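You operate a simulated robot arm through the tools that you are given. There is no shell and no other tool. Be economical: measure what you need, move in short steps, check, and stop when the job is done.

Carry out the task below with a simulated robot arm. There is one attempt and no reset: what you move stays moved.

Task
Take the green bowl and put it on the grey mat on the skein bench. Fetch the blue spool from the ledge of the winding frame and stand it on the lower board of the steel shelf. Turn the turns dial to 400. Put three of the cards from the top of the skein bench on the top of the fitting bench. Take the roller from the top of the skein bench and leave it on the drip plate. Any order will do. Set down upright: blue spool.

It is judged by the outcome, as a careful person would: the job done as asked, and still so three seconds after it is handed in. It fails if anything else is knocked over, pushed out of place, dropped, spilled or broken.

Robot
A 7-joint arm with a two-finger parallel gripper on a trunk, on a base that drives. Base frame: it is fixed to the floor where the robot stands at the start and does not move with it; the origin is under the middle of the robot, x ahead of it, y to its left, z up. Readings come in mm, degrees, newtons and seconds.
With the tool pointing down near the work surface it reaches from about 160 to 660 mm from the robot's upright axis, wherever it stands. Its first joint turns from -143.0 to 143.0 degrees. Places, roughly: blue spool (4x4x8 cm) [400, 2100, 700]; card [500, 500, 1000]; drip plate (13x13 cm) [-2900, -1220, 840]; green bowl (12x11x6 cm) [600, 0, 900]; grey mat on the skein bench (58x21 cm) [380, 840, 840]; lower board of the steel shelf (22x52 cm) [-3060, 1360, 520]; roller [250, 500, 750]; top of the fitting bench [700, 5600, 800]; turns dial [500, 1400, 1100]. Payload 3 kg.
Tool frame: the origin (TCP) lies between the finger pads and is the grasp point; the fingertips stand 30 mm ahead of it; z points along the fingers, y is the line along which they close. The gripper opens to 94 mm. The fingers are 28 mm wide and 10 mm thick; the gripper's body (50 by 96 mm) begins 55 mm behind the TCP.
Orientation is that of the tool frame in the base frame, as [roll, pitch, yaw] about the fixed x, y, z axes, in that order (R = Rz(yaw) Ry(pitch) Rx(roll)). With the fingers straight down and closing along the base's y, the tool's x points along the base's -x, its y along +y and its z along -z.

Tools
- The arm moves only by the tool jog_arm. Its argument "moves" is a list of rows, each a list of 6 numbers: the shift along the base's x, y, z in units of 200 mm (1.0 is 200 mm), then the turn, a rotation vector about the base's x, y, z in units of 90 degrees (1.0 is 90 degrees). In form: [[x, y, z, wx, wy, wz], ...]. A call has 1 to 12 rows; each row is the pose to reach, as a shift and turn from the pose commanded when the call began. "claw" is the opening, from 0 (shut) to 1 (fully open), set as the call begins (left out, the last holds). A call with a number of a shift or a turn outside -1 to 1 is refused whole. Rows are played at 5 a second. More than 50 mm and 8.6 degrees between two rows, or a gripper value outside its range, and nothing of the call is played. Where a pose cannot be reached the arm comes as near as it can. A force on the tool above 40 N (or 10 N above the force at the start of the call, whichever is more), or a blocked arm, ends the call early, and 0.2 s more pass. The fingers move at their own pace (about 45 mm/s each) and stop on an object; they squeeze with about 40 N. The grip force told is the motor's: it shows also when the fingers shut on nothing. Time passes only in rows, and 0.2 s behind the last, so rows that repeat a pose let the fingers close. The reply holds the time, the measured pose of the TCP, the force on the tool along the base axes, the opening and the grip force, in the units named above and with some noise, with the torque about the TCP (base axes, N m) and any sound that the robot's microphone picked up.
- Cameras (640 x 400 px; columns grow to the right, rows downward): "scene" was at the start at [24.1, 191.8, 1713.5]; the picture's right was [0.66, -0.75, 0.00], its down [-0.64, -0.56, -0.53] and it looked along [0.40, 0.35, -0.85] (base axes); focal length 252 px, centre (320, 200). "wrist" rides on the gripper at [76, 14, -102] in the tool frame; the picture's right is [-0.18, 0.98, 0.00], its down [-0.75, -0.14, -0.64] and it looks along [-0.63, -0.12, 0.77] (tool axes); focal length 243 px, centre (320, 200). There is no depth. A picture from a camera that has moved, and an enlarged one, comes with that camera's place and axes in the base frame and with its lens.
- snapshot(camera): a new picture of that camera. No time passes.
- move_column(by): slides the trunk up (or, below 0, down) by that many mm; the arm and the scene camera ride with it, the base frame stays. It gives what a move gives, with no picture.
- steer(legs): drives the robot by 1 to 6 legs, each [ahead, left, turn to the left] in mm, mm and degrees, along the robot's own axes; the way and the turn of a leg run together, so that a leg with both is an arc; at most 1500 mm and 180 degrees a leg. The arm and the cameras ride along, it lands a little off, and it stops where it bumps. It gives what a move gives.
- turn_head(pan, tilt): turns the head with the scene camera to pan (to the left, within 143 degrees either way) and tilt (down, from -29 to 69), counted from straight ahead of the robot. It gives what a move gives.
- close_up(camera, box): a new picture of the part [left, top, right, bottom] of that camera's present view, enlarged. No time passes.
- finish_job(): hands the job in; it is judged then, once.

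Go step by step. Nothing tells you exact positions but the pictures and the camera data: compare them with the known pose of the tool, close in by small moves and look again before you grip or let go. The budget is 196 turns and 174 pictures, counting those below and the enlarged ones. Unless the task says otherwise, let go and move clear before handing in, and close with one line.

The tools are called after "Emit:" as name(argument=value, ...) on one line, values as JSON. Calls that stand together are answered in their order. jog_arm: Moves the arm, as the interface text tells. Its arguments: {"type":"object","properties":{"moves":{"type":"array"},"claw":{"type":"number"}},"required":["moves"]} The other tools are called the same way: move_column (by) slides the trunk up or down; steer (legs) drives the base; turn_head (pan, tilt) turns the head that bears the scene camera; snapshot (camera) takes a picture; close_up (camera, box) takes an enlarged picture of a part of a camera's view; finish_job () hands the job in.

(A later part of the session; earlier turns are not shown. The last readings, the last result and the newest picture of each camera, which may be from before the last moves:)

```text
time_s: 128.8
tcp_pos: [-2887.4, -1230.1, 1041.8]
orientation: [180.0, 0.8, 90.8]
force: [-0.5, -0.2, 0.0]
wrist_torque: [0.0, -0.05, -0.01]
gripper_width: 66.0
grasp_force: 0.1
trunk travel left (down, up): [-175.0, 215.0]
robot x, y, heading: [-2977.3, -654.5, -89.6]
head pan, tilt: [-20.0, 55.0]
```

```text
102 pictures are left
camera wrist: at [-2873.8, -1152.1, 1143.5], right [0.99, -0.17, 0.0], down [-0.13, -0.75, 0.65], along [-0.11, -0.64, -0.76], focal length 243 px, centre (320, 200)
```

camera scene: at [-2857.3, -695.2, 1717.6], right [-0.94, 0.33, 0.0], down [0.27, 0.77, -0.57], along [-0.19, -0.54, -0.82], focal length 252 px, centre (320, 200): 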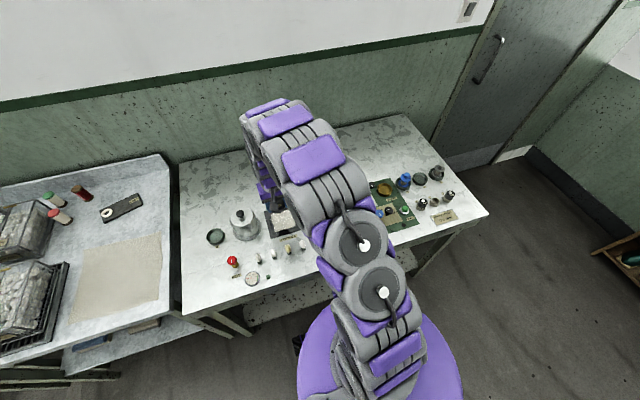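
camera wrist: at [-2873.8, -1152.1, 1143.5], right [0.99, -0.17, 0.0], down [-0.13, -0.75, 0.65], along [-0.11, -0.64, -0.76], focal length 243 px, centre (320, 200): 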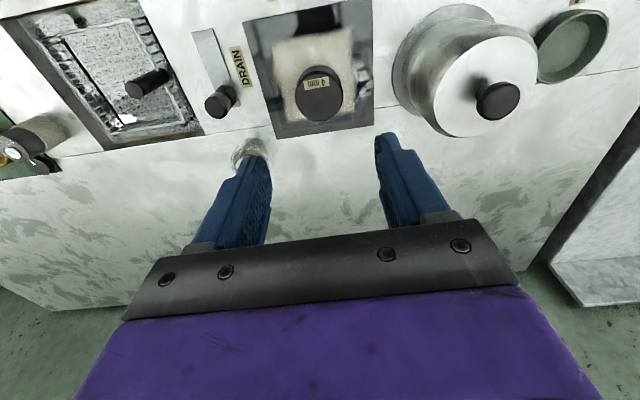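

The roller sits on the drip plate. I back out, turn north and have a look at the steel shelf on the way.

Emit:
jog_arm(moves=[[0, 0.25, 0.05, 0, 0, 0], [0, 0.5, 0.05, 0, 0, 0], [0, 0.75, 0.05, 0, 0, 0], [0, 1, 0.05, 0, 0, 0]])

Emit:
steer(legs=[[-700, 0, 0], [0, 0, 180], [350, 0, 0]])

Emit:
turn_head(pan=5, tilt=45)

Emit:
snapshot(camera="scene")

```text
refused: row 1 steps farther than a row can; nothing moved
```

```text
time_s: 142.0
tcp_pos: [-3112.6, 970.3, 1041.0]
orientation: [179.9, 0.8, -86.8]
force: [-0.4, 0.3, -0.9]
wrist_torque: [-0.01, -0.01, 0.03]
gripper_width: 65.8
grasp_force: 0.0
trunk travel left (down, up): [-175.0, 215.0]
robot x, y, heading: [-2996.9, 400.4, 92.9]
head pan, tilt: [-20.0, 55.0]
```

```text
time_s: 142.9
tcp_pos: [-3111.8, 970.0, 1042.2]
orientation: [-180.0, 0.8, -86.7]
force: [0.2, 0.5, 1.5]
wrist_torque: [-0.01, -0.01, 0.02]
gripper_width: 65.7
grasp_force: 0.1
trunk travel left (down, up): [-175.0, 215.0]
robot x, y, heading: [-2997.9, 398.5, 92.7]
head pan, tilt: [5.0, 45.0]
```

```text
101 pictures are left
camera scene: at [-3149.0, 449.0, 1731.0], right [0.99, 0.14, 0.0], down [0.1, -0.7, -0.7], along [-0.1, 0.7, -0.71], focal length 252 px, centre (320, 200)
```

scene: 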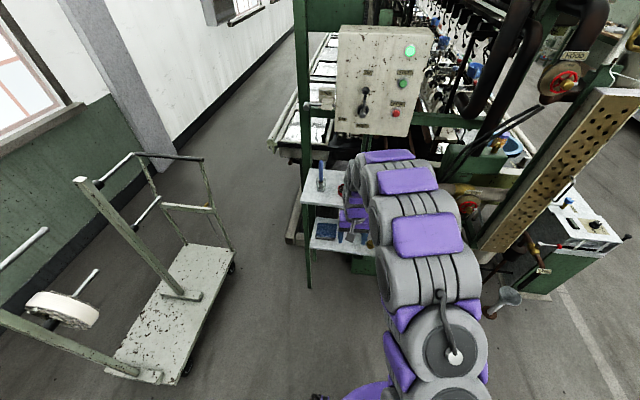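

Emit:
snapshot(camera="wrist")

```text
100 pictures are left
camera wrist: at [-3121.6, 889.5, 1143.4], right [-0.99, 0.13, 0.0], down [0.1, 0.75, 0.65], along [0.08, 0.65, -0.76], focal length 243 px, centre (320, 200)
```

wrist: 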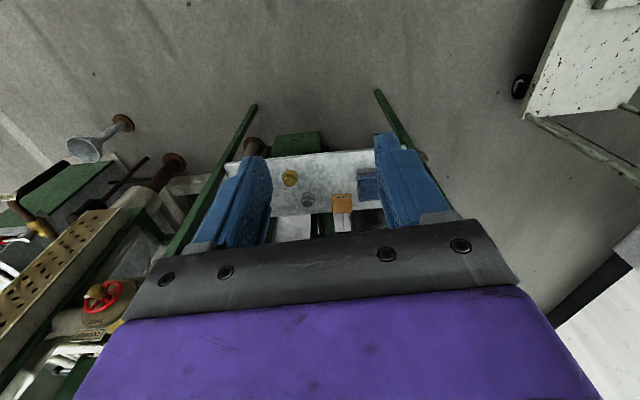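

Shelf layout understood: front edge y≈1250, free spot near (-3090, 1305). I drive back to the spool ledge.

Emit:
steer(legs=[[-400, 0, 0], [0, 0, -92.7], [1450, 0, 0], [950, 0, 0], [0, 1030, 0], [0, 1030, 0]])

```text
time_s: 170.5
tcp_pos: [-61.5, 2203.0, 1042.9]
orientation: [179.8, 0.8, -178.4]
force: [-1.6, -0.5, -0.1]
wrist_torque: [-0.01, 0.0, 0.0]
gripper_width: 65.9
grasp_force: 0.0
trunk travel left (down, up): [-175.0, 215.0]
robot x, y, heading: [-633.5, 2111.8, 1.3]
head pan, tilt: [5.0, 45.0]
```

Emit:
jog_arm(claw=0.8, moves=[[-0.2, -0.05, 0, 0, -0.09, 0], [-0.4, -0.1, 0, 0, -0.18, 0], [-0.6, -0.15, 0, 0, -0.27, 0], [-0.7, -0.2, 0, 0, -0.36, 0], [-0.7, -0.2, 0, 0, -0.44, 0], [-0.7, -0.2, 0, 0, -0.5, 0]])

Emit:
steer(legs=[[480, -60, -1.3]])

Emit:
move_column(by=-120)

Emit:
snapshot(camera="wrist")

```text
time_s: 171.9
tcp_pos: [-104.1, 2182.5, 1059.8]
orientation: [-178.4, 43.4, -177.7]
force: [0.1, -0.3, 1.0]
wrist_torque: [0.02, 0.02, 0.01]
gripper_width: 75.1
grasp_force: 0.1
out of reach, approached as far as the arm can: row 3, 4, 5, 6
trunk travel left (down, up): [-175.0, 215.0]
robot x, y, heading: [-633.3, 2111.7, 1.5]
head pan, tilt: [5.0, 45.0]
```

```text
time_s: 174.8
tcp_pos: [374.5, 2123.2, 1059.1]
orientation: [-178.4, 43.4, -178.7]
force: [0.4, 0.0, -0.4]
wrist_torque: [0.04, -0.02, 0.03]
gripper_width: 75.0
grasp_force: 0.1
trunk travel left (down, up): [-175.0, 215.0]
robot x, y, heading: [-152.4, 2058.7, 0.5]
head pan, tilt: [5.0, 45.0]
```

```text
time_s: 176.3
tcp_pos: [373.4, 2122.7, 939.5]
orientation: [-178.4, 43.5, -178.5]
force: [1.3, 1.0, 0.8]
wrist_torque: [-0.01, 0.0, 0.0]
gripper_width: 75.2
grasp_force: 0.1
trunk travel left (down, up): [-55.0, 335.0]
robot x, y, heading: [-155.0, 2058.6, 0.3]
head pan, tilt: [5.0, 45.0]
```

```text
99 pictures are left
camera wrist: at [247.5, 2135.4, 961.3], right [0.13, 0.99, 0.11], down [0.11, -0.12, 0.99], along [0.99, -0.12, -0.12], focal length 243 px, centre (320, 200)
```

wrist: 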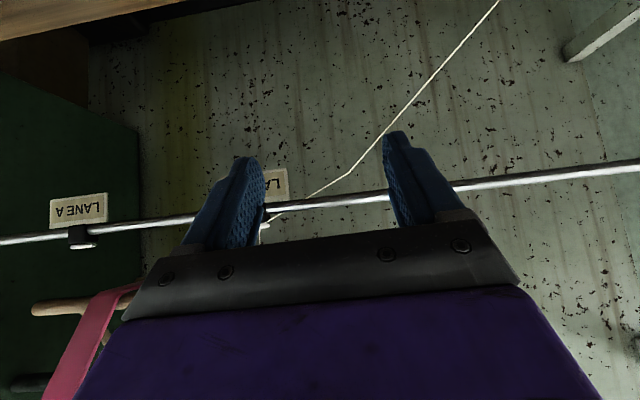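

Emit:
jog_arm(moves=[[-0.15, -0.04, -0.15, 0, 0, 0], [-0.3, -0.08, -0.3, 0, 0, 0], [-0.4, -0.08, -0.5, 0, 0, 0], [-0.4, -0.08, -0.7, 0, 0, 0], [-0.4, -0.08, -0.9, 0, 0, 0], [-0.4, -0.08, -1, 0, 0, 0]])

Emit:
snapshot(camera="wrist")

Emit:
snapshot(camera="scene")

```text
time_s: 177.7
tcp_pos: [336.5, 2125.2, 754.4]
orientation: [-178.4, 43.5, -178.6]
force: [0.2, 0.4, 0.2]
wrist_torque: [0.04, -0.03, -0.01]
gripper_width: 75.3
grasp_force: 0.0
out of reach, approached as far as the arm can: row 1, 2, 3, 4, 5, 6
trunk travel left (down, up): [-55.0, 335.0]
robot x, y, heading: [-155.2, 2058.9, 0.4]
head pan, tilt: [5.0, 45.0]
```

```text
98 pictures are left
camera wrist: at [211.9, 2137.8, 776.5], right [0.13, 0.99, 0.11], down [0.1, -0.12, 0.99], along [0.99, -0.12, -0.12], focal length 243 px, centre (320, 200)
```

wrist: 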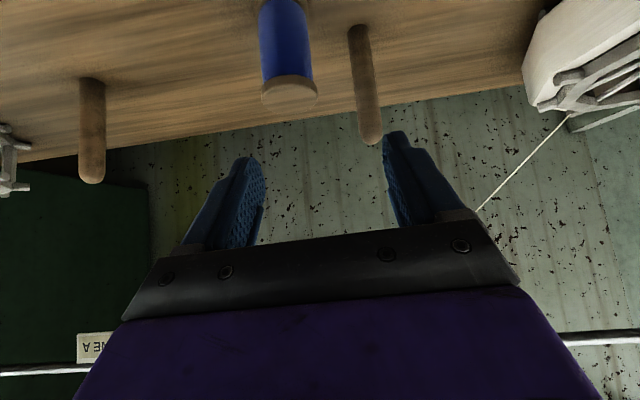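

```text
97 pictures are left
camera scene: at [-101.2, 2211.6, 1610.9], right [0.1, -1.0, 0.0], down [-0.7, -0.07, -0.71], along [0.7, 0.07, -0.71], focal length 252 px, centre (320, 200)
```

scene: 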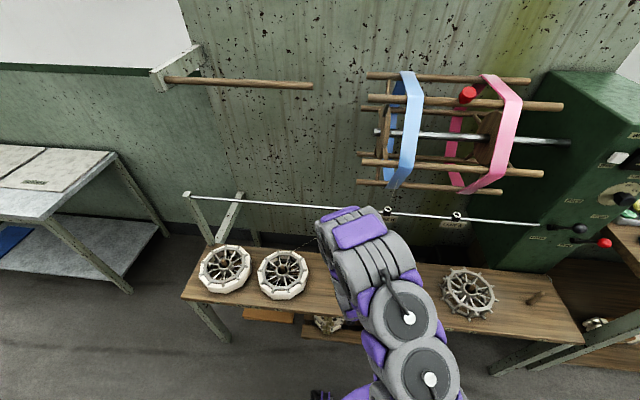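

The spool is at about (374, 2105), top z ≈ 673. I back off 110 mm, lower, and then approach forward.

Emit:
steer(legs=[[-110, 0, 0]])

Emit:
move_column(by=-55)

Emit:
jog_arm(moves=[[0, -0.05, -0.15, 0, 0, 0], [0, -0.09, -0.3, 0, 0, 0]])

Emit:
snapshot(camera="wrist")

```text
time_s: 178.9
tcp_pos: [226.4, 2123.0, 754.8]
orientation: [-178.4, 43.5, -178.7]
force: [0.4, 0.9, 0.0]
wrist_torque: [0.0, 0.0, -0.01]
gripper_width: 75.1
grasp_force: 0.0
trunk travel left (down, up): [-55.0, 335.0]
robot x, y, heading: [-267.3, 2058.9, 0.6]
head pan, tilt: [5.0, 45.0]
```

```text
time_s: 179.8
tcp_pos: [224.6, 2124.0, 700.6]
orientation: [-178.4, 43.6, -178.5]
force: [-0.4, -0.9, -0.8]
wrist_torque: [0.0, 0.0, -0.01]
gripper_width: 75.1
grasp_force: 0.0
trunk travel left (down, up): [0.0, 390.0]
robot x, y, heading: [-267.4, 2056.8, 0.5]
head pan, tilt: [5.0, 45.0]
```

```text
time_s: 180.4
tcp_pos: [225.8, 2106.4, 639.7]
orientation: [-178.4, 43.6, -178.6]
force: [0.7, 0.2, -0.8]
wrist_torque: [0.01, 0.04, 0.05]
gripper_width: 75.3
grasp_force: 0.0
trunk travel left (down, up): [0.0, 390.0]
robot x, y, heading: [-264.9, 2056.4, 0.8]
head pan, tilt: [5.0, 45.0]
```

```text
96 pictures are left
camera wrist: at [100.0, 2119.4, 660.7], right [0.13, 0.99, 0.11], down [0.1, -0.12, 0.99], along [0.99, -0.12, -0.12], focal length 243 px, centre (320, 200)
```

wrist: 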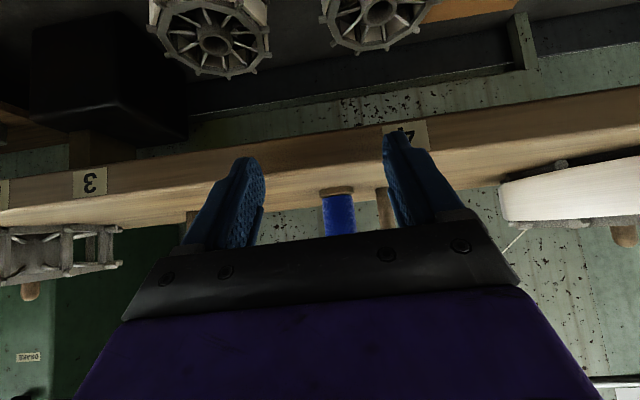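

Refining: spool axis x≈361, y≈2107, base z≈615, top≈692. I raise 17 mm and go forward 95 mm, then look.

Emit:
jog_arm(moves=[[0, 0, 0.085, 0, 0, 0], [0.2, 0, 0.085, 0, 0, 0], [0.4, 0, 0.085, 0, 0, 0], [0.48, 0, 0.085, 0, 0, 0]])

Emit:
snapshot(camera="wrist")

```text
time_s: 181.4
tcp_pos: [321.4, 2105.1, 657.0]
orientation: [-178.4, 43.4, -178.5]
force: [0.6, -0.4, -0.4]
wrist_torque: [-0.02, -0.02, 0.03]
gripper_width: 75.4
grasp_force: 0.0
trunk travel left (down, up): [0.0, 390.0]
robot x, y, heading: [-269.6, 2056.3, 0.4]
head pan, tilt: [5.0, 45.0]
```

```text
95 pictures are left
camera wrist: at [195.9, 2119.4, 678.4], right [0.13, 0.99, 0.11], down [0.11, -0.12, 0.99], along [0.99, -0.11, -0.12], focal length 243 px, centre (320, 200)
```

wrist: 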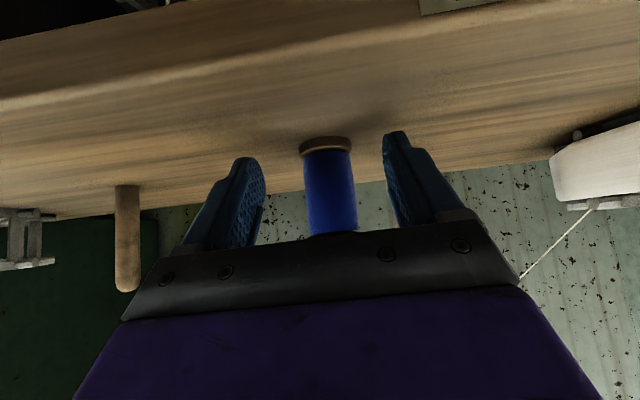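

Nearly there; forward 47 mm, centre 3 mm, then close.

Emit:
jog_arm(moves=[[0.12, 0.01, 0, 0, 0, 0], [0.235, 0.015, 0, 0, 0, 0]])

Emit:
snapshot(camera="wrist")

```text
time_s: 182.0
tcp_pos: [370.5, 2107.7, 657.7]
orientation: [-178.5, 43.6, -178.7]
force: [-5.7, -5.9, 3.9]
wrist_torque: [0.09, 0.01, 0.09]
gripper_width: 71.6
grasp_force: 0.1
trunk travel left (down, up): [0.0, 390.0]
robot x, y, heading: [-264.4, 2054.2, 0.4]
head pan, tilt: [5.0, 45.0]
```

```text
94 pictures are left
camera wrist: at [244.5, 2120.9, 679.4], right [0.13, 0.99, 0.11], down [0.1, -0.12, 0.99], along [0.99, -0.12, -0.12], focal length 243 px, centre (320, 200)
```

wrist: 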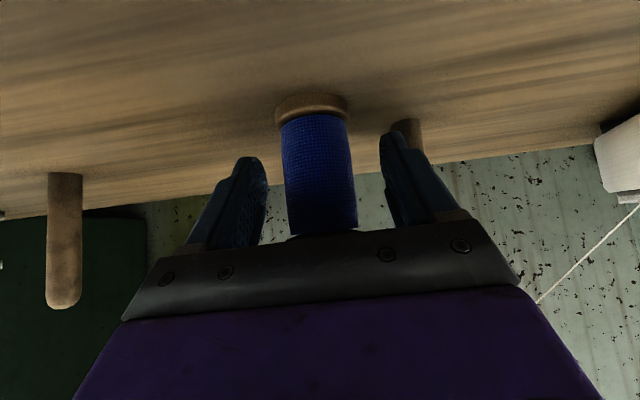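

The left finger brushes the fixed peg, so I close now.

Emit:
jog_arm(claw=0, moves=[[0, 0, 0, 0, 0, 0], [0, 0, 0, 0, 0, 0], [0, 0, 0, 0, 0, 0], [0, 0, 0, 0, 0, 0]])

Emit:
snapshot(camera="wrist")

```text
time_s: 183.0
tcp_pos: [368.9, 2108.9, 657.6]
orientation: [-178.4, 43.6, -178.5]
force: [0.5, 1.9, 2.4]
wrist_torque: [0.11, -0.01, 0.0]
gripper_width: 40.6
grasp_force: 40.2
trunk travel left (down, up): [0.0, 390.0]
robot x, y, heading: [-265.4, 2057.7, 0.3]
head pan, tilt: [5.0, 45.0]
```

```text
93 pictures are left
camera wrist: at [243.7, 2122.5, 679.3], right [0.13, 0.99, 0.11], down [0.1, -0.12, 0.99], along [0.99, -0.11, -0.12], focal length 243 px, centre (320, 200)
```

wrist: 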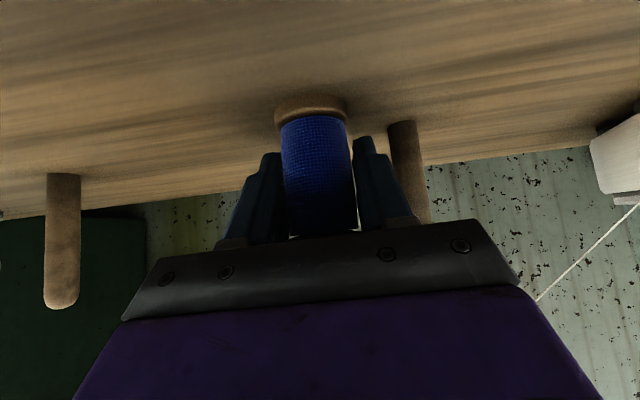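

The spool is gripped. I lift it straight up 60 mm and check.

Emit:
jog_arm(moves=[[0, 0, 0.15, 0, 0, 0], [0, 0, 0.3, 0, 0, 0], [0, 0, 0.5, 0, 0, 0], [0, 0, 0.7, 0, 0, 0], [0, 0, 0.9, 0, 0, 0]])

Emit:
snapshot(camera="wrist")

```text
time_s: 184.2
tcp_pos: [368.8, 2109.6, 836.8]
orientation: [-178.3, 43.5, -178.5]
force: [-0.2, 0.4, -1.8]
wrist_torque: [0.0, 0.02, -0.01]
gripper_width: 40.6
grasp_force: 40.1
trunk travel left (down, up): [0.0, 390.0]
robot x, y, heading: [-267.7, 2060.7, 0.7]
head pan, tilt: [5.0, 45.0]
```

```text
92 pictures are left
camera wrist: at [243.4, 2122.1, 858.6], right [0.13, 0.99, 0.11], down [0.1, -0.12, 0.99], along [0.99, -0.11, -0.12], focal length 243 px, centre (320, 200)
```

wrist: 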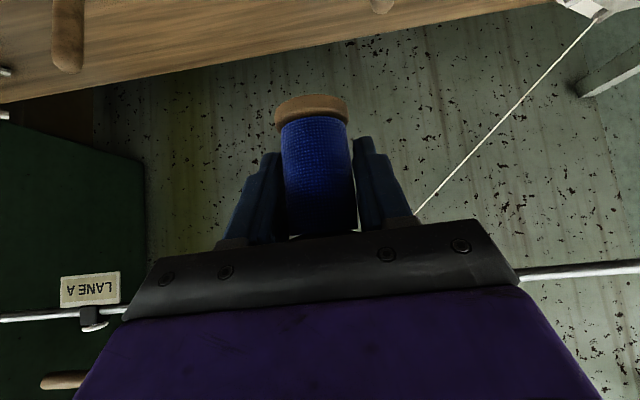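

Held upright. I drive around to the shelf, staying south first.

Emit:
steer(legs=[[-330, 0, -0.7], [0, -1030, 0], [0, -1030, 0], [-1222, 0, 0], [-1222, 0, 0], [0, 0, 90]])

Emit:
snapshot(camera="wrist")

```text
time_s: 211.6
tcp_pos: [-3082.6, 653.4, 836.5]
orientation: [-178.4, 43.6, -89.4]
force: [-0.6, 0.4, -1.1]
wrist_torque: [0.01, 0.02, 0.0]
gripper_width: 39.4
grasp_force: 40.4
trunk travel left (down, up): [0.0, 390.0]
robot x, y, heading: [-3043.9, 18.5, 89.4]
head pan, tilt: [5.0, 45.0]
```

```text
91 pictures are left
camera wrist: at [-3098.7, 526.8, 858.4], right [-0.98, 0.14, 0.11], down [0.12, 0.1, 0.99], along [0.13, 0.98, -0.12], focal length 243 px, centre (320, 200)
```

wrist: 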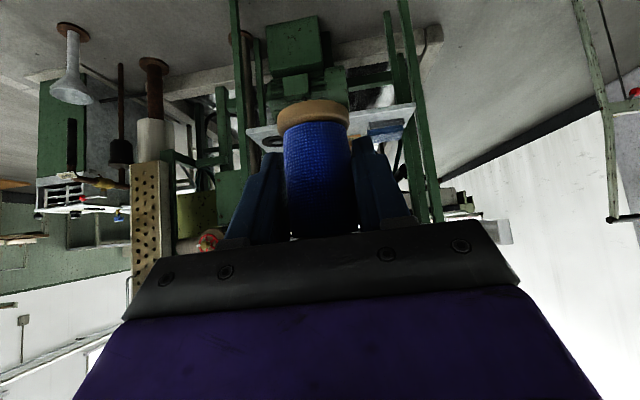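

The shelf is straight ahead. I drive 480 mm closer and lower the tool.

Emit:
steer(legs=[[480, 0, 0.6]])

Emit:
jog_arm(moves=[[0, 0, -0.25, 0, 0, 0], [0, 0, -0.5, 0, 0, 0], [0, 0, -0.75, 0, 0, 0], [0, 0, -1, 0, 0, 0]])

Emit:
snapshot(camera="wrist")

Emit:
snapshot(camera="scene")

```text
time_s: 214.4
tcp_pos: [-3086.8, 1131.3, 837.1]
orientation: [-178.4, 43.5, -89.0]
force: [0.0, -0.3, -1.6]
wrist_torque: [0.01, -0.02, 0.0]
gripper_width: 39.3
grasp_force: 40.1
trunk travel left (down, up): [0.0, 390.0]
robot x, y, heading: [-3036.6, 497.0, 90.1]
head pan, tilt: [5.0, 45.0]
```

```text
time_s: 215.4
tcp_pos: [-3084.4, 1128.9, 638.0]
orientation: [-178.3, 43.7, -88.8]
force: [0.5, -0.6, -0.8]
wrist_torque: [-0.02, -0.04, -0.02]
gripper_width: 39.1
grasp_force: 40.3
trunk travel left (down, up): [0.0, 390.0]
robot x, y, heading: [-3039.5, 497.1, 90.2]
head pan, tilt: [5.0, 45.0]
```

```text
90 pictures are left
camera wrist: at [-3100.7, 1002.5, 658.9], right [-0.99, 0.13, 0.11], down [0.12, 0.1, 0.99], along [0.12, 0.99, -0.12], focal length 243 px, centre (320, 200)
```

wrist: 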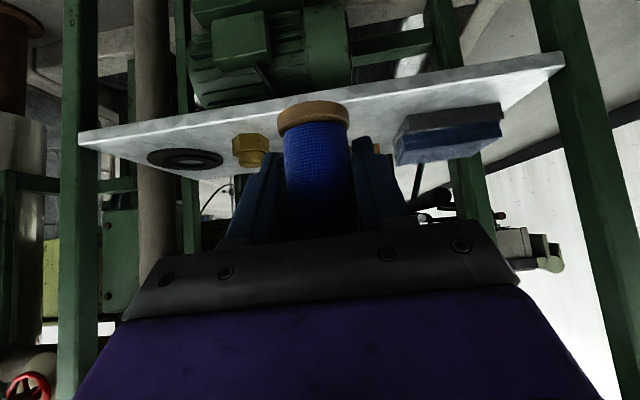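

```text
89 pictures are left
camera scene: at [-3188.0, 552.4, 1555.9], right [1.0, 0.09, 0.0], down [0.06, -0.71, -0.7], along [-0.06, 0.7, -0.71], focal length 252 px, centre (320, 200)
```

scene: 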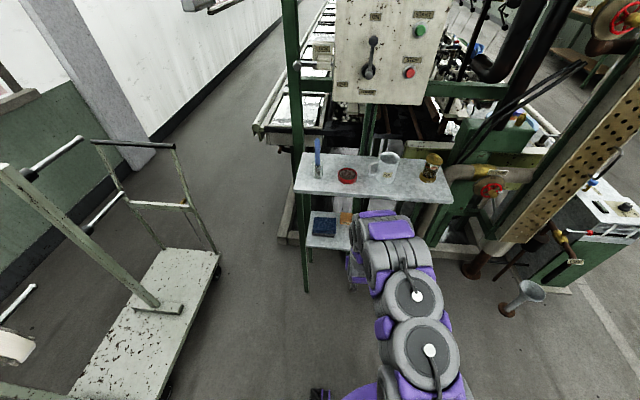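

The board's top is at z≈519, front edge y≈1250, and the gap between nut and blue box is centred at x≈-3085. I drive in 175 mm with the spool raised.

Emit:
steer(legs=[[175, 0, 0]])

Emit:
snapshot(camera="wrist")

```text
time_s: 216.9
tcp_pos: [-3085.1, 1304.7, 637.6]
orientation: [-178.4, 43.7, -89.1]
force: [0.4, -0.1, -0.2]
wrist_torque: [-0.03, 0.01, 0.0]
gripper_width: 39.2
grasp_force: 39.9
trunk travel left (down, up): [0.0, 390.0]
robot x, y, heading: [-3041.9, 671.1, 90.1]
head pan, tilt: [5.0, 45.0]
```

```text
88 pictures are left
camera wrist: at [-3100.7, 1176.8, 659.5], right [-0.99, 0.13, 0.11], down [0.12, 0.1, 0.99], along [0.12, 0.99, -0.12], focal length 243 px, centre (320, 200)
```

wrist: 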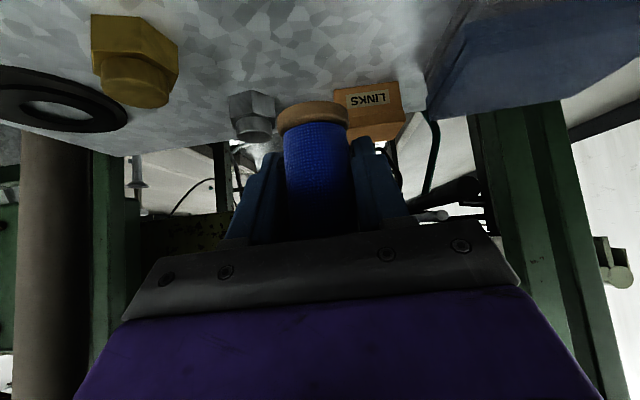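

Emit:
jog_arm(moves=[[0, 0, -0.15, 0, 0, 0], [0, 0, -0.3, 0, 0, 0]])

Emit:
snapshot(camera="wrist")

```text
time_s: 217.5
tcp_pos: [-3085.5, 1304.4, 579.0]
orientation: [-178.4, 43.7, -88.9]
force: [-0.2, -0.4, -0.8]
wrist_torque: [0.01, -0.01, 0.02]
gripper_width: 38.9
grasp_force: 40.3
trunk travel left (down, up): [0.0, 390.0]
robot x, y, heading: [-3037.8, 671.2, 89.9]
head pan, tilt: [5.0, 45.0]
```

```text
87 pictures are left
camera wrist: at [-3100.5, 1176.2, 600.7], right [-0.99, 0.13, 0.11], down [0.12, 0.1, 0.99], along [0.12, 0.99, -0.11], focal length 243 px, centre (320, 200)
```

wrist: 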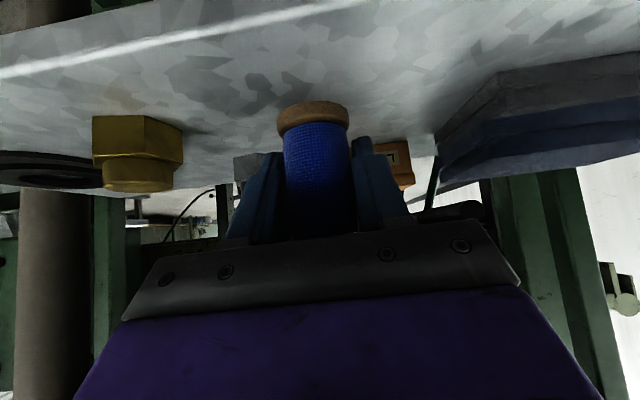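

Emit:
jog_arm(moves=[[0, 0, -0.02, 0, 0, 0], [0, 0, -0.04, 0, 0, 0], [0, 0, -0.06, 0, 0, 0], [0, 0, -0.06, 0, 0, 0]])

```text
time_s: 218.5
tcp_pos: [-3086.8, 1303.7, 566.9]
orientation: [-178.4, 43.8, -88.9]
force: [0.6, 0.4, -0.4]
wrist_torque: [0.03, 0.02, -0.02]
gripper_width: 38.9
grasp_force: 40.6
trunk travel left (down, up): [0.0, 390.0]
robot x, y, heading: [-3038.2, 666.6, 89.9]
head pan, tilt: [5.0, 45.0]
```

Emit:
jog_arm(moves=[[0, 0, -0.015, 0, 0, 0], [0, 0, -0.03, 0, 0, 0], [0, 0, -0.045, 0, 0, 0], [0, 0, -0.045, 0, 0, 0]])

Emit:
close_up(camera="wrist", box=[200, 60, 440, 210])

```text
time_s: 219.5
tcp_pos: [-3085.1, 1304.0, 562.4]
orientation: [-178.5, 44.4, -89.0]
force: [1.9, 2.9, 39.8]
wrist_torque: [0.17, 0.34, -0.04]
gripper_width: 37.0
grasp_force: 39.9
trunk travel left (down, up): [0.0, 390.0]
robot x, y, heading: [-3038.1, 668.4, 90.0]
head pan, tilt: [5.0, 45.0]
```

```text
2.67 times, centred on (320, 135) of wrist
camera zoom: at [-3100.3, 1176.9, 582.7], right [-0.98, 0.13, 0.11], down [0.12, 0.09, 0.99], along [0.12, 0.99, -0.1], focal length 647 px, centre (320, 373)
```

zoom: 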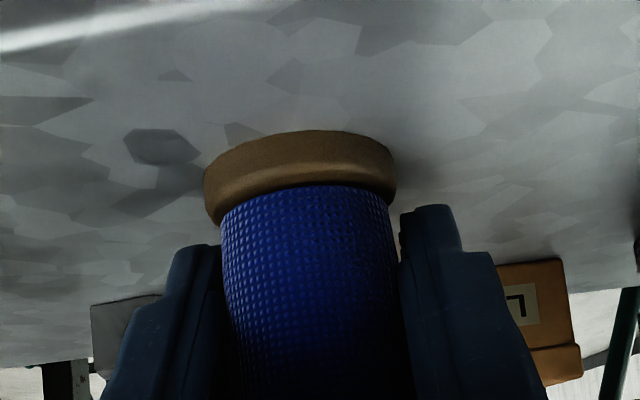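

Contact confirmed. I relieve the pressure, open, and retreat along the tool axis.

Emit:
jog_arm(claw=0.65, moves=[[0, 0, 0.02, 0, 0, 0], [0, 0, 0.02, 0, 0, 0], [0, 0, 0.02, 0, 0, 0], [0, 0, 0.02, 0, 0, 0]])

Emit:
close_up(camera="wrist", box=[160, 40, 480, 240])

```text
time_s: 220.5
tcp_pos: [-3086.0, 1301.8, 561.7]
orientation: [-178.5, 43.6, -89.0]
force: [8.7, -7.1, 12.5]
wrist_torque: [-0.07, 0.18, 0.18]
gripper_width: 56.3
grasp_force: 0.1
trunk travel left (down, up): [0.0, 390.0]
robot x, y, heading: [-3038.6, 668.2, 89.9]
head pan, tilt: [5.0, 45.0]
```

```text
2.00 times, centred on (320, 140) of wrist
camera zoom: at [-3100.4, 1173.8, 583.3], right [-0.99, 0.13, 0.11], down [0.12, 0.1, 0.99], along [0.12, 0.99, -0.12], focal length 485 px, centre (320, 320)
```

zoom: 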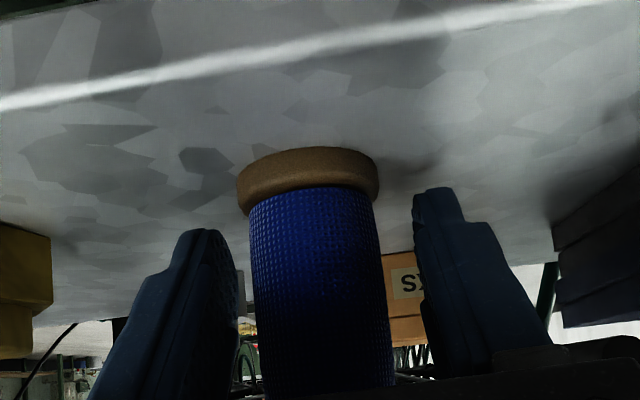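

Emit:
jog_arm(claw=0.75, moves=[[0, -0.035, 0.036, 0, 0, 0], [0, -0.07, 0.072, 0, 0, 0], [0, -0.14, 0.144, 0, 0, 0], [0, -0.28, 0.25, 0, 0, 0], [0, -0.45, 0.35, 0, 0, 0]])

Emit:
snapshot(camera="wrist")

```text
time_s: 221.7
tcp_pos: [-3084.9, 1212.4, 631.8]
orientation: [-178.4, 43.9, -89.0]
force: [-1.2, 0.1, 0.2]
wrist_torque: [0.0, -0.01, 0.03]
gripper_width: 70.5
grasp_force: 0.1
trunk travel left (down, up): [0.0, 390.0]
robot x, y, heading: [-3041.3, 671.6, 90.0]
head pan, tilt: [5.0, 45.0]
```

```text
84 pictures are left
camera wrist: at [-3100.1, 1085.5, 653.5], right [-0.99, 0.13, 0.11], down [0.12, 0.1, 0.99], along [0.12, 0.99, -0.11], focal length 243 px, centre (320, 200)
```

wrist: 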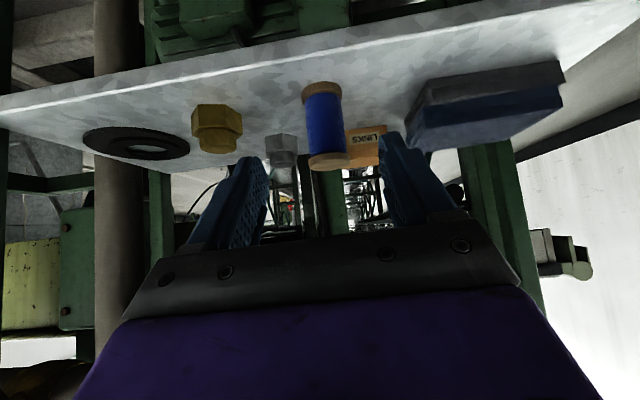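

The spool stands upright on the lower board. I back away, restore height and tool-down, and return to the skein bench for the cards.

Emit:
steer(legs=[[-650, 0, 0]])

Emit:
move_column(by=230)

Emit:
jog_arm(claw=0.6, moves=[[0, 0, 0.1, -0.09, 0, 0], [0, 0, 0.3, -0.18, 0, 0], [0, 0, 0.5, -0.27, 0, 0], [0, 0, 0.7, -0.36, 0, 0], [0, -0.15, 0.9, -0.44, 0, 0], [0, -0.3, 1, -0.488, 0, 0]])

Emit:
steer(legs=[[0, 0, -90], [1450, 0, 0], [1450, 590, 0]])

Emit:
snapshot(camera="wrist")

```text
time_s: 225.3
tcp_pos: [-3083.9, 565.8, 632.7]
orientation: [-178.4, 43.8, -89.1]
force: [-0.8, -0.4, -0.1]
wrist_torque: [0.01, -0.04, 0.0]
gripper_width: 70.7
grasp_force: 0.1
trunk travel left (down, up): [0.0, 390.0]
robot x, y, heading: [-3042.4, 21.6, 89.9]
head pan, tilt: [5.0, 45.0]
```

```text
time_s: 227.7
tcp_pos: [-3085.9, 565.3, 862.5]
orientation: [-178.4, 44.0, -89.0]
force: [0.6, -0.1, -0.2]
wrist_torque: [0.01, -0.01, -0.02]
gripper_width: 70.7
grasp_force: 0.0
trunk travel left (down, up): [-230.0, 160.0]
robot x, y, heading: [-3041.8, 23.3, 90.0]
head pan, tilt: [5.0, 45.0]
```

```text
time_s: 229.1
tcp_pos: [-3084.1, 506.4, 1061.6]
orientation: [-179.2, -0.2, -89.4]
force: [-0.6, -0.1, -0.8]
wrist_torque: [0.02, -0.06, 0.0]
gripper_width: 56.3
grasp_force: 0.0
trunk travel left (down, up): [-230.0, 160.0]
robot x, y, heading: [-3038.9, 24.3, 90.2]
head pan, tilt: [5.0, 45.0]
```

```text
refused: leg 3 is longer than a leg can be; nothing moved
```

```text
83 pictures are left
camera wrist: at [-3098.9, 428.0, 1165.5], right [-0.98, 0.17, -0.02], down [0.12, 0.76, 0.64], along [0.12, 0.63, -0.77], focal length 243 px, centre (320, 200)
```

wrist: 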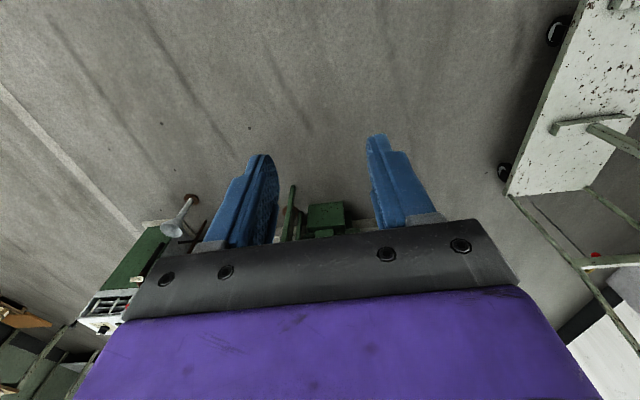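

Emit:
steer(legs=[[0, 0, -90.2], [1450, 0, 0], [1450, 0, 0], [0, 540, 0]])

Emit:
snapshot(camera="wrist")

```text
time_s: 249.7
tcp_pos: [343.2, 618.8, 1062.1]
orientation: [-179.3, 0.0, -179.1]
force: [-0.1, -0.5, -0.1]
wrist_torque: [0.01, -0.01, -0.03]
gripper_width: 56.2
grasp_force: 0.1
trunk travel left (down, up): [-230.0, 160.0]
robot x, y, heading: [-141.5, 577.5, 0.4]
head pan, tilt: [5.0, 45.0]
```

```text
82 pictures are left
camera wrist: at [266.4, 630.9, 1165.2], right [0.17, 0.99, -0.01], down [0.76, -0.12, 0.64], along [0.63, -0.12, -0.77], focal length 243 px, centre (320, 200)
```

wrist: 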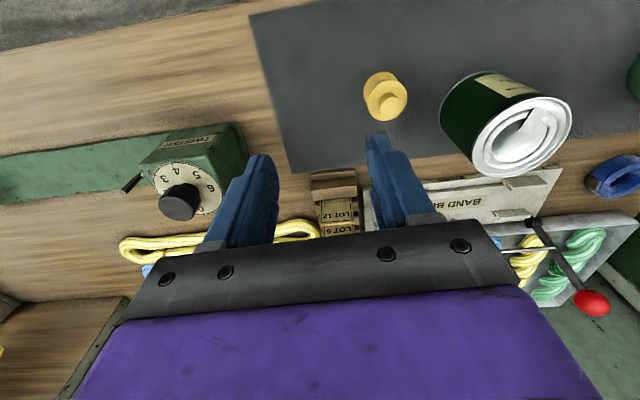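

Emit:
turn_head(pan=0, tilt=60)

Emit:
snapshot(camera="scene")

Emit:
close_up(camera="wrist", box=[280, 150, 400, 240])

```text
time_s: 250.5
tcp_pos: [340.8, 618.7, 1063.2]
orientation: [-179.2, 0.0, -179.2]
force: [0.5, -0.7, 0.2]
wrist_torque: [0.0, -0.02, -0.02]
gripper_width: 56.4
grasp_force: 0.2
trunk travel left (down, up): [-230.0, 160.0]
robot x, y, heading: [-140.0, 579.6, 0.3]
head pan, tilt: [0.0, 60.0]
```

```text
81 pictures are left
camera scene: at [-98.9, 711.1, 1767.1], right [0.01, -1.0, 0.0], down [-0.87, 0.0, -0.5], along [0.5, 0.0, -0.87], focal length 252 px, centre (320, 200)
```

scene: 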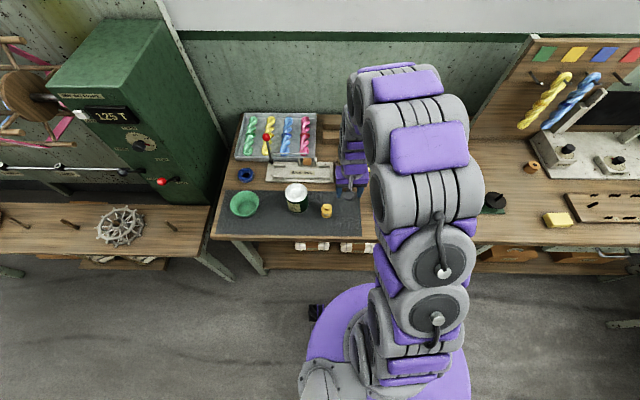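

```text
4.44 times, centred on (340, 195) of wrist
camera zoom: at [264.8, 631.3, 1165.6], right [0.17, 0.99, -0.01], down [0.76, -0.12, 0.64], along [0.63, -0.12, -0.76], focal length 1078 px, centre (231, 222)
```

zoom: 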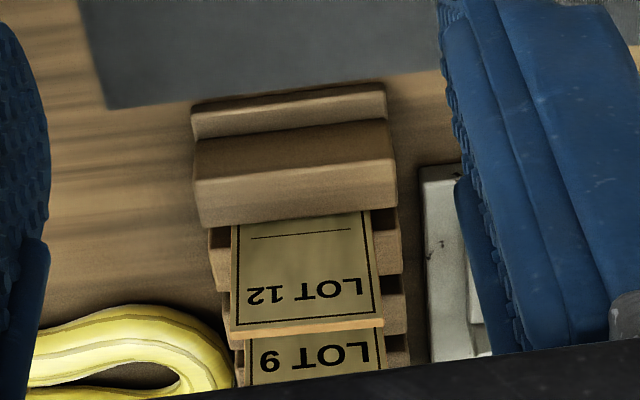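

I back up to see the whole rack with the wrist camera.

Emit:
steer(legs=[[-170, 0, -0.4]])

Emit:
close_up(camera="wrist", box=[240, 130, 440, 255])

Emit:
close_up(camera="scene", box=[260, 100, 420, 220])

```text
time_s: 251.9
tcp_pos: [169.1, 616.9, 1063.4]
orientation: [-179.1, 0.0, -179.5]
force: [-1.1, -0.6, 0.3]
wrist_torque: [0.04, 0.03, 0.0]
gripper_width: 56.4
grasp_force: 0.0
trunk travel left (down, up): [-230.0, 160.0]
robot x, y, heading: [-310.5, 571.9, -0.1]
head pan, tilt: [0.0, 60.0]
```

```text
3.20 times, centred on (340, 192) of wrist
camera zoom: at [93.7, 631.2, 1166.2], right [0.18, 0.98, -0.01], down [0.75, -0.13, 0.65], along [0.63, -0.13, -0.76], focal length 776 px, centre (256, 224)
```

zoom: 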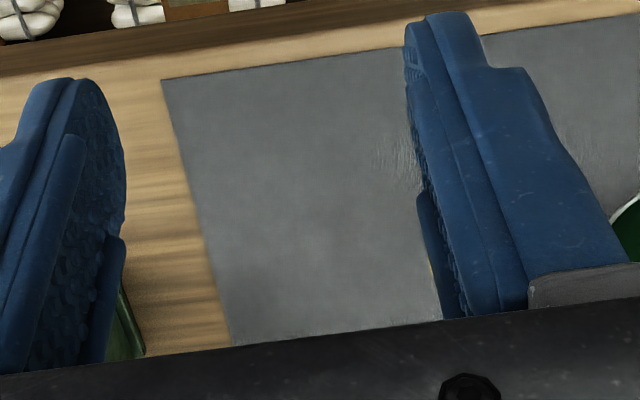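

```text
3.33 times, centred on (340, 160) of scene
camera zoom: at [-269.8, 718.2, 1766.6], right [0.0, -1.0, 0.0], down [-0.87, 0.0, -0.5], along [0.5, 0.0, -0.87], focal length 839 px, centre (253, 333)
```

zoom: 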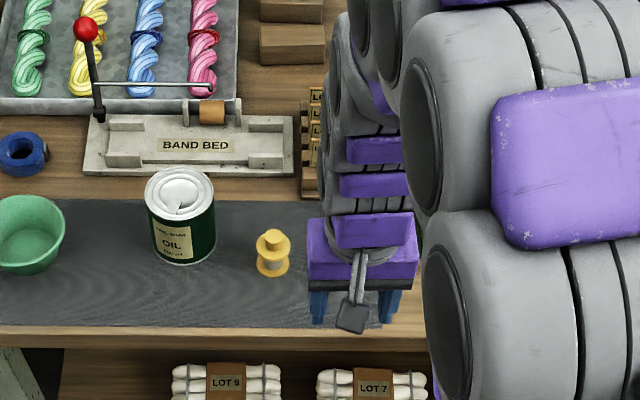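

Emit:
steer(legs=[[200, -190, 0]])

Emit:
turn_head(pan=8, tilt=60)

Emit:
snapshot(camera="scene")

```text
time_s: 253.9
tcp_pos: [369.3, 436.7, 1061.8]
orientation: [-178.7, 0.1, -179.5]
force: [0.5, 0.2, 1.1]
wrist_torque: [-0.02, -0.01, -0.03]
gripper_width: 56.5
grasp_force: 0.1
trunk travel left (down, up): [-230.0, 160.0]
robot x, y, heading: [-110.9, 390.1, -0.4]
head pan, tilt: [0.0, 60.0]
```

```text
time_s: 254.6
tcp_pos: [366.3, 430.4, 1064.8]
orientation: [-179.1, 0.2, -179.5]
force: [-0.6, 0.0, 0.2]
wrist_torque: [-0.02, 0.0, 0.01]
gripper_width: 56.3
grasp_force: 0.1
trunk travel left (down, up): [-230.0, 160.0]
robot x, y, heading: [-115.9, 386.2, -0.1]
head pan, tilt: [8.0, 60.0]
```

```text
77 pictures are left
camera scene: at [-69.6, 537.9, 1766.8], right [0.13, -0.99, 0.0], down [-0.86, -0.12, -0.5], along [0.49, 0.07, -0.87], focal length 252 px, centre (320, 200)
```

scene: 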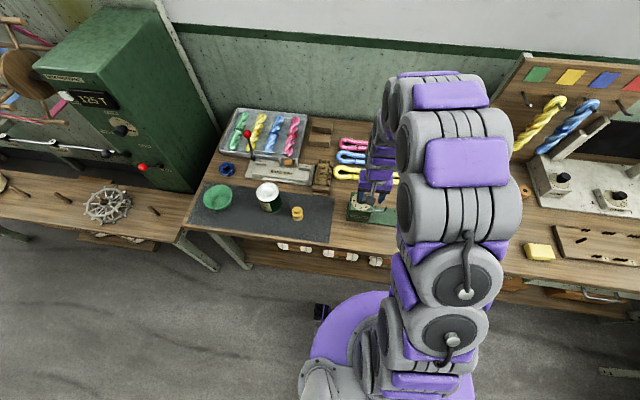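

Emit:
close_up(camera="scene", box=[290, 145, 370, 205])

```text
6.67 times, centred on (330, 175) of scene
camera zoom: at [-69.6, 537.9, 1766.8], right [0.13, -0.99, 0.0], down [-0.86, -0.12, -0.5], along [0.49, 0.07, -0.87], focal length 1678 px, centre (253, 367)
```

zoom: 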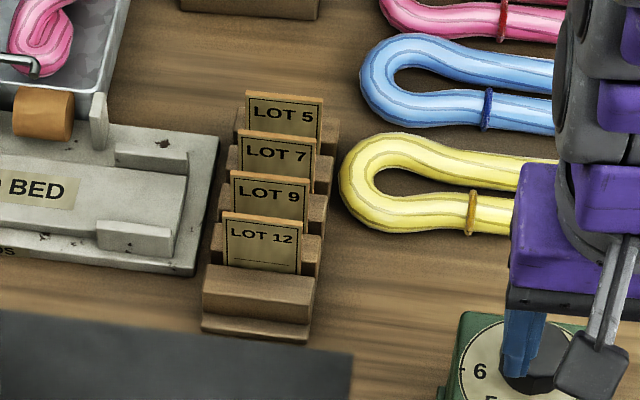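

Four LOT cards stand in a rack with about 32 mm spacing; the front one (LOT 12) has its top at about (504, 613, 931). I reposition and turn the gripper 90° so it closes across the card's thickness.

Emit:
steer(legs=[[65, 190, 0]])

Emit:
jog_arm(claw=0.3, moves=[[0, 0, 0, 0, 0, 0.09], [0, 0, 0, 0, 0, 0.18], [0, 0, 0, 0, 0, 0.27], [0, 0, 0, 0, 0, 0.36], [0, 0, 0, 0, 0, 0.45], [0, 0, 0, 0, 0, 0.54], [0, 0, 0, 0, 0, 0.63], [0, 0, 0, 0, 0, 0.72], [0, 0, 0, 0, 0, 0.81], [0, 0, 0, 0, 0, 0.9], [0, 0, 0, 0, 0, 0.99], [0, 0, 0, 0, 0, 1]])

Emit:
snapshot(camera="wrist")

```text
time_s: 256.2
tcp_pos: [432.9, 618.1, 1063.3]
orientation: [-179.2, 0.1, -179.4]
force: [-0.4, -0.7, 0.1]
wrist_torque: [0.02, 0.0, 0.0]
gripper_width: 56.2
grasp_force: 0.0
trunk travel left (down, up): [-230.0, 160.0]
robot x, y, heading: [-47.2, 576.0, -0.3]
head pan, tilt: [8.0, 60.0]
```

```text
time_s: 258.8
tcp_pos: [431.9, 621.5, 1064.7]
orientation: [-179.1, 0.2, -89.4]
force: [0.6, 0.1, -0.6]
wrist_torque: [-0.06, 0.0, -0.02]
gripper_width: 28.3
grasp_force: 0.0
trunk travel left (down, up): [-230.0, 160.0]
robot x, y, heading: [-45.2, 575.4, -0.3]
head pan, tilt: [8.0, 60.0]
```

```text
75 pictures are left
camera wrist: at [416.6, 543.5, 1167.0], right [-0.98, 0.17, -0.02], down [0.12, 0.75, 0.65], along [0.12, 0.64, -0.76], focal length 243 px, centre (320, 200)
```

wrist: 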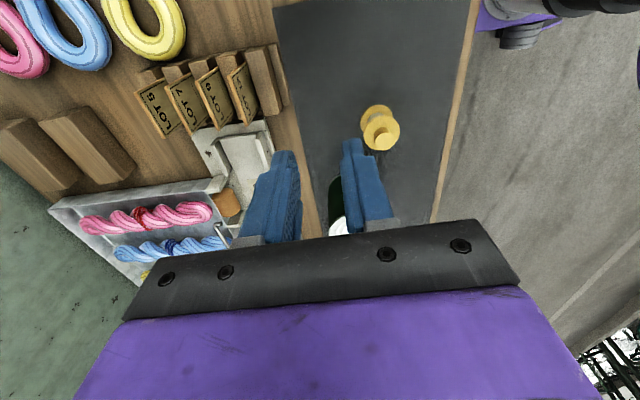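

Emit:
close_up(camera="wrist", box=[120, 30, 300, 150])

```text
3.33 times, centred on (210, 90) of wrist
camera zoom: at [416.6, 543.5, 1167.0], right [-0.98, 0.17, -0.02], down [0.12, 0.75, 0.65], along [0.12, 0.64, -0.76], focal length 809 px, centre (687, 567)
```

zoom: 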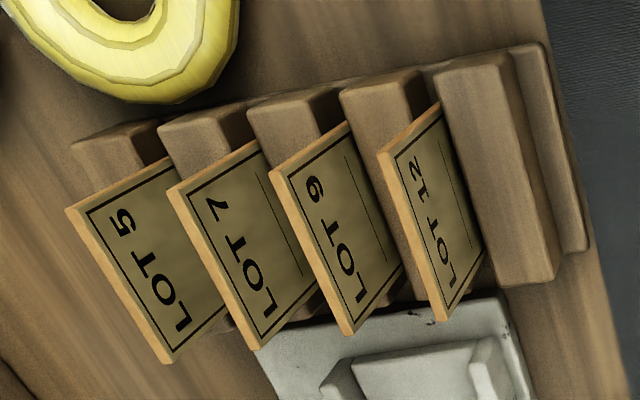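

LOT 12's top edge is at (511, 608), the others at 541 and 571. I move above LOT 12 with a 23 mm opening and look again.

Emit:
jog_arm(claw=0.27, moves=[[0.2, -0.04, 0, 0, 0, 0], [0.395, -0.07, 0, 0, 0, 0], [0.395, -0.07, -0.25, 0, 0, 0], [0.395, -0.07, -0.45, 0, 0, 0]])

Emit:
snapshot(camera="wrist")

```text
time_s: 259.8
tcp_pos: [510.9, 607.3, 973.0]
orientation: [-179.1, 0.2, -89.5]
force: [-0.3, 0.4, 0.1]
wrist_torque: [-0.01, -0.02, 0.0]
gripper_width: 25.7
grasp_force: 0.0
trunk travel left (down, up): [-230.0, 160.0]
robot x, y, heading: [-45.0, 580.7, 0.0]
head pan, tilt: [8.0, 60.0]
```

```text
73 pictures are left
camera wrist: at [495.9, 530.1, 1075.5], right [-0.98, 0.17, -0.02], down [0.12, 0.75, 0.65], along [0.12, 0.64, -0.76], focal length 243 px, centre (320, 200)
```

wrist: 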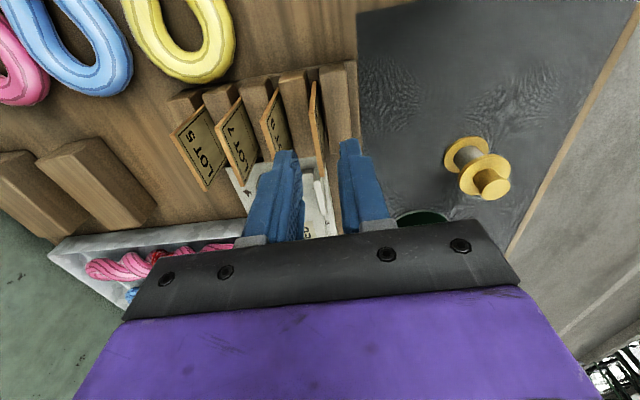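

Well centred. I descend so the fingers overlap the card about 40 mm, then check.

Emit:
jog_arm(moves=[[-0.005, 0, -0.15, 0, 0, 0], [-0.005, 0, -0.27, 0, 0, 0]])

Emit:
snapshot(camera="wrist")

```text
time_s: 260.4
tcp_pos: [510.4, 607.7, 921.1]
orientation: [-179.0, 0.2, -89.4]
force: [1.1, 0.1, 0.5]
wrist_torque: [0.0, -0.03, 0.03]
gripper_width: 25.5
grasp_force: 0.1
trunk travel left (down, up): [-230.0, 160.0]
robot x, y, heading: [-45.0, 577.5, -0.0]
head pan, tilt: [8.0, 60.0]
```

```text
72 pictures are left
camera wrist: at [494.6, 530.6, 1022.4], right [-0.98, 0.18, -0.02], down [0.12, 0.75, 0.65], along [0.13, 0.64, -0.76], focal length 243 px, centre (320, 200)
```

wrist: 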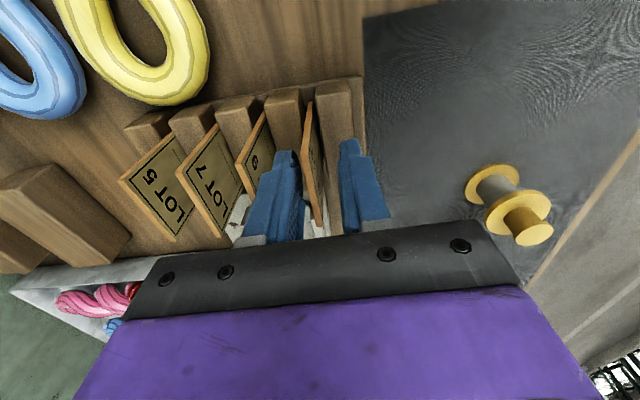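

Emit:
jog_arm(claw=0, moves=[[0.012, 0, 0, 0, 0, 0], [0.012, 0, 0, 0, 0, 0], [0.012, 0, 0, 0, 0, 0]])

Emit:
jog_arm(moves=[[0, 0, 0.15, 0, 0, 0], [0, 0, 0.35, 0, 0, 0], [0, 0, 0.6, 0, 0, 0], [0, 0, 0.8, 0, 0, 0]])

Emit:
snapshot(camera="wrist")

```text
time_s: 261.2
tcp_pos: [512.8, 609.6, 920.0]
orientation: [-179.1, 0.2, -89.5]
force: [0.1, 0.2, 0.6]
wrist_torque: [-0.01, -0.03, 0.02]
gripper_width: 6.5
grasp_force: 39.7
trunk travel left (down, up): [-230.0, 160.0]
robot x, y, heading: [-46.2, 582.1, -0.1]
head pan, tilt: [8.0, 60.0]
```

```text
time_s: 262.2
tcp_pos: [510.3, 608.3, 1079.2]
orientation: [-179.2, 0.2, -89.5]
force: [-0.5, -0.8, -0.4]
wrist_torque: [0.05, 0.0, -0.02]
gripper_width: 6.4
grasp_force: 39.7
trunk travel left (down, up): [-230.0, 160.0]
robot x, y, heading: [-48.0, 577.2, -0.2]
head pan, tilt: [8.0, 60.0]
```

```text
71 pictures are left
camera wrist: at [495.3, 529.3, 1182.2], right [-0.98, 0.17, -0.01], down [0.12, 0.75, 0.65], along [0.12, 0.64, -0.76], focal length 243 px, centre (320, 200)
```

wrist: 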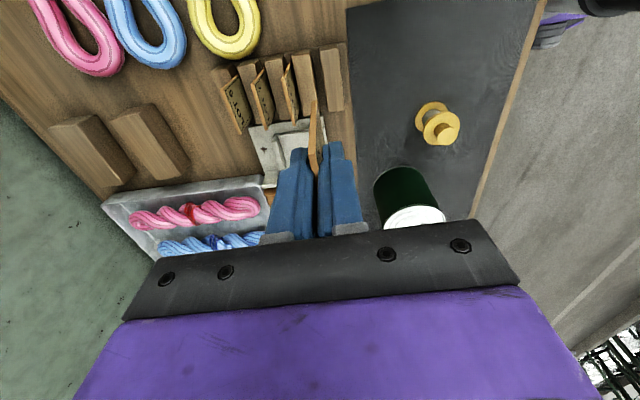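

Card held. I back out and drive along the aisle to the fitting bench.

Emit:
steer(legs=[[-500, 0, 0.2], [0, 1450, 0], [0, 1450, 0], [0, 1300, 0]])

Emit:
turn_head(pan=35, tilt=40)

Emit:
snapshot(camera="scene")

```text
time_s: 285.0
tcp_pos: [-35.6, 4846.6, 1080.1]
orientation: [-179.0, 0.2, -88.5]
force: [-0.1, 0.8, 0.3]
wrist_torque: [-0.03, -0.02, -0.01]
gripper_width: 6.7
grasp_force: 40.6
trunk travel left (down, up): [-230.0, 160.0]
robot x, y, heading: [-590.8, 4807.8, 0.9]
head pan, tilt: [8.0, 60.0]
```

```text
time_s: 285.9
tcp_pos: [-37.0, 4848.3, 1079.9]
orientation: [-178.9, 0.2, -88.3]
force: [-0.7, 0.4, 0.2]
wrist_torque: [-0.05, 0.0, -0.01]
gripper_width: 6.4
grasp_force: 40.0
trunk travel left (down, up): [-230.0, 160.0]
robot x, y, heading: [-592.5, 4806.5, 1.0]
head pan, tilt: [35.0, 40.0]
```

```text
70 pictures are left
camera scene: at [-549.4, 4998.9, 1793.2], right [0.59, -0.81, 0.0], down [-0.52, -0.38, -0.76], along [0.62, 0.45, -0.65], focal length 252 px, centre (320, 200)
```

scene: 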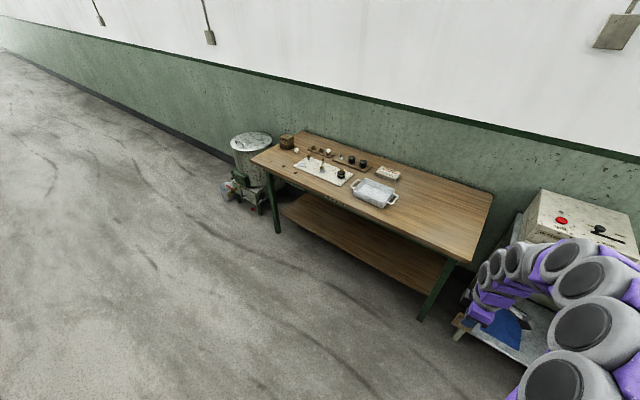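

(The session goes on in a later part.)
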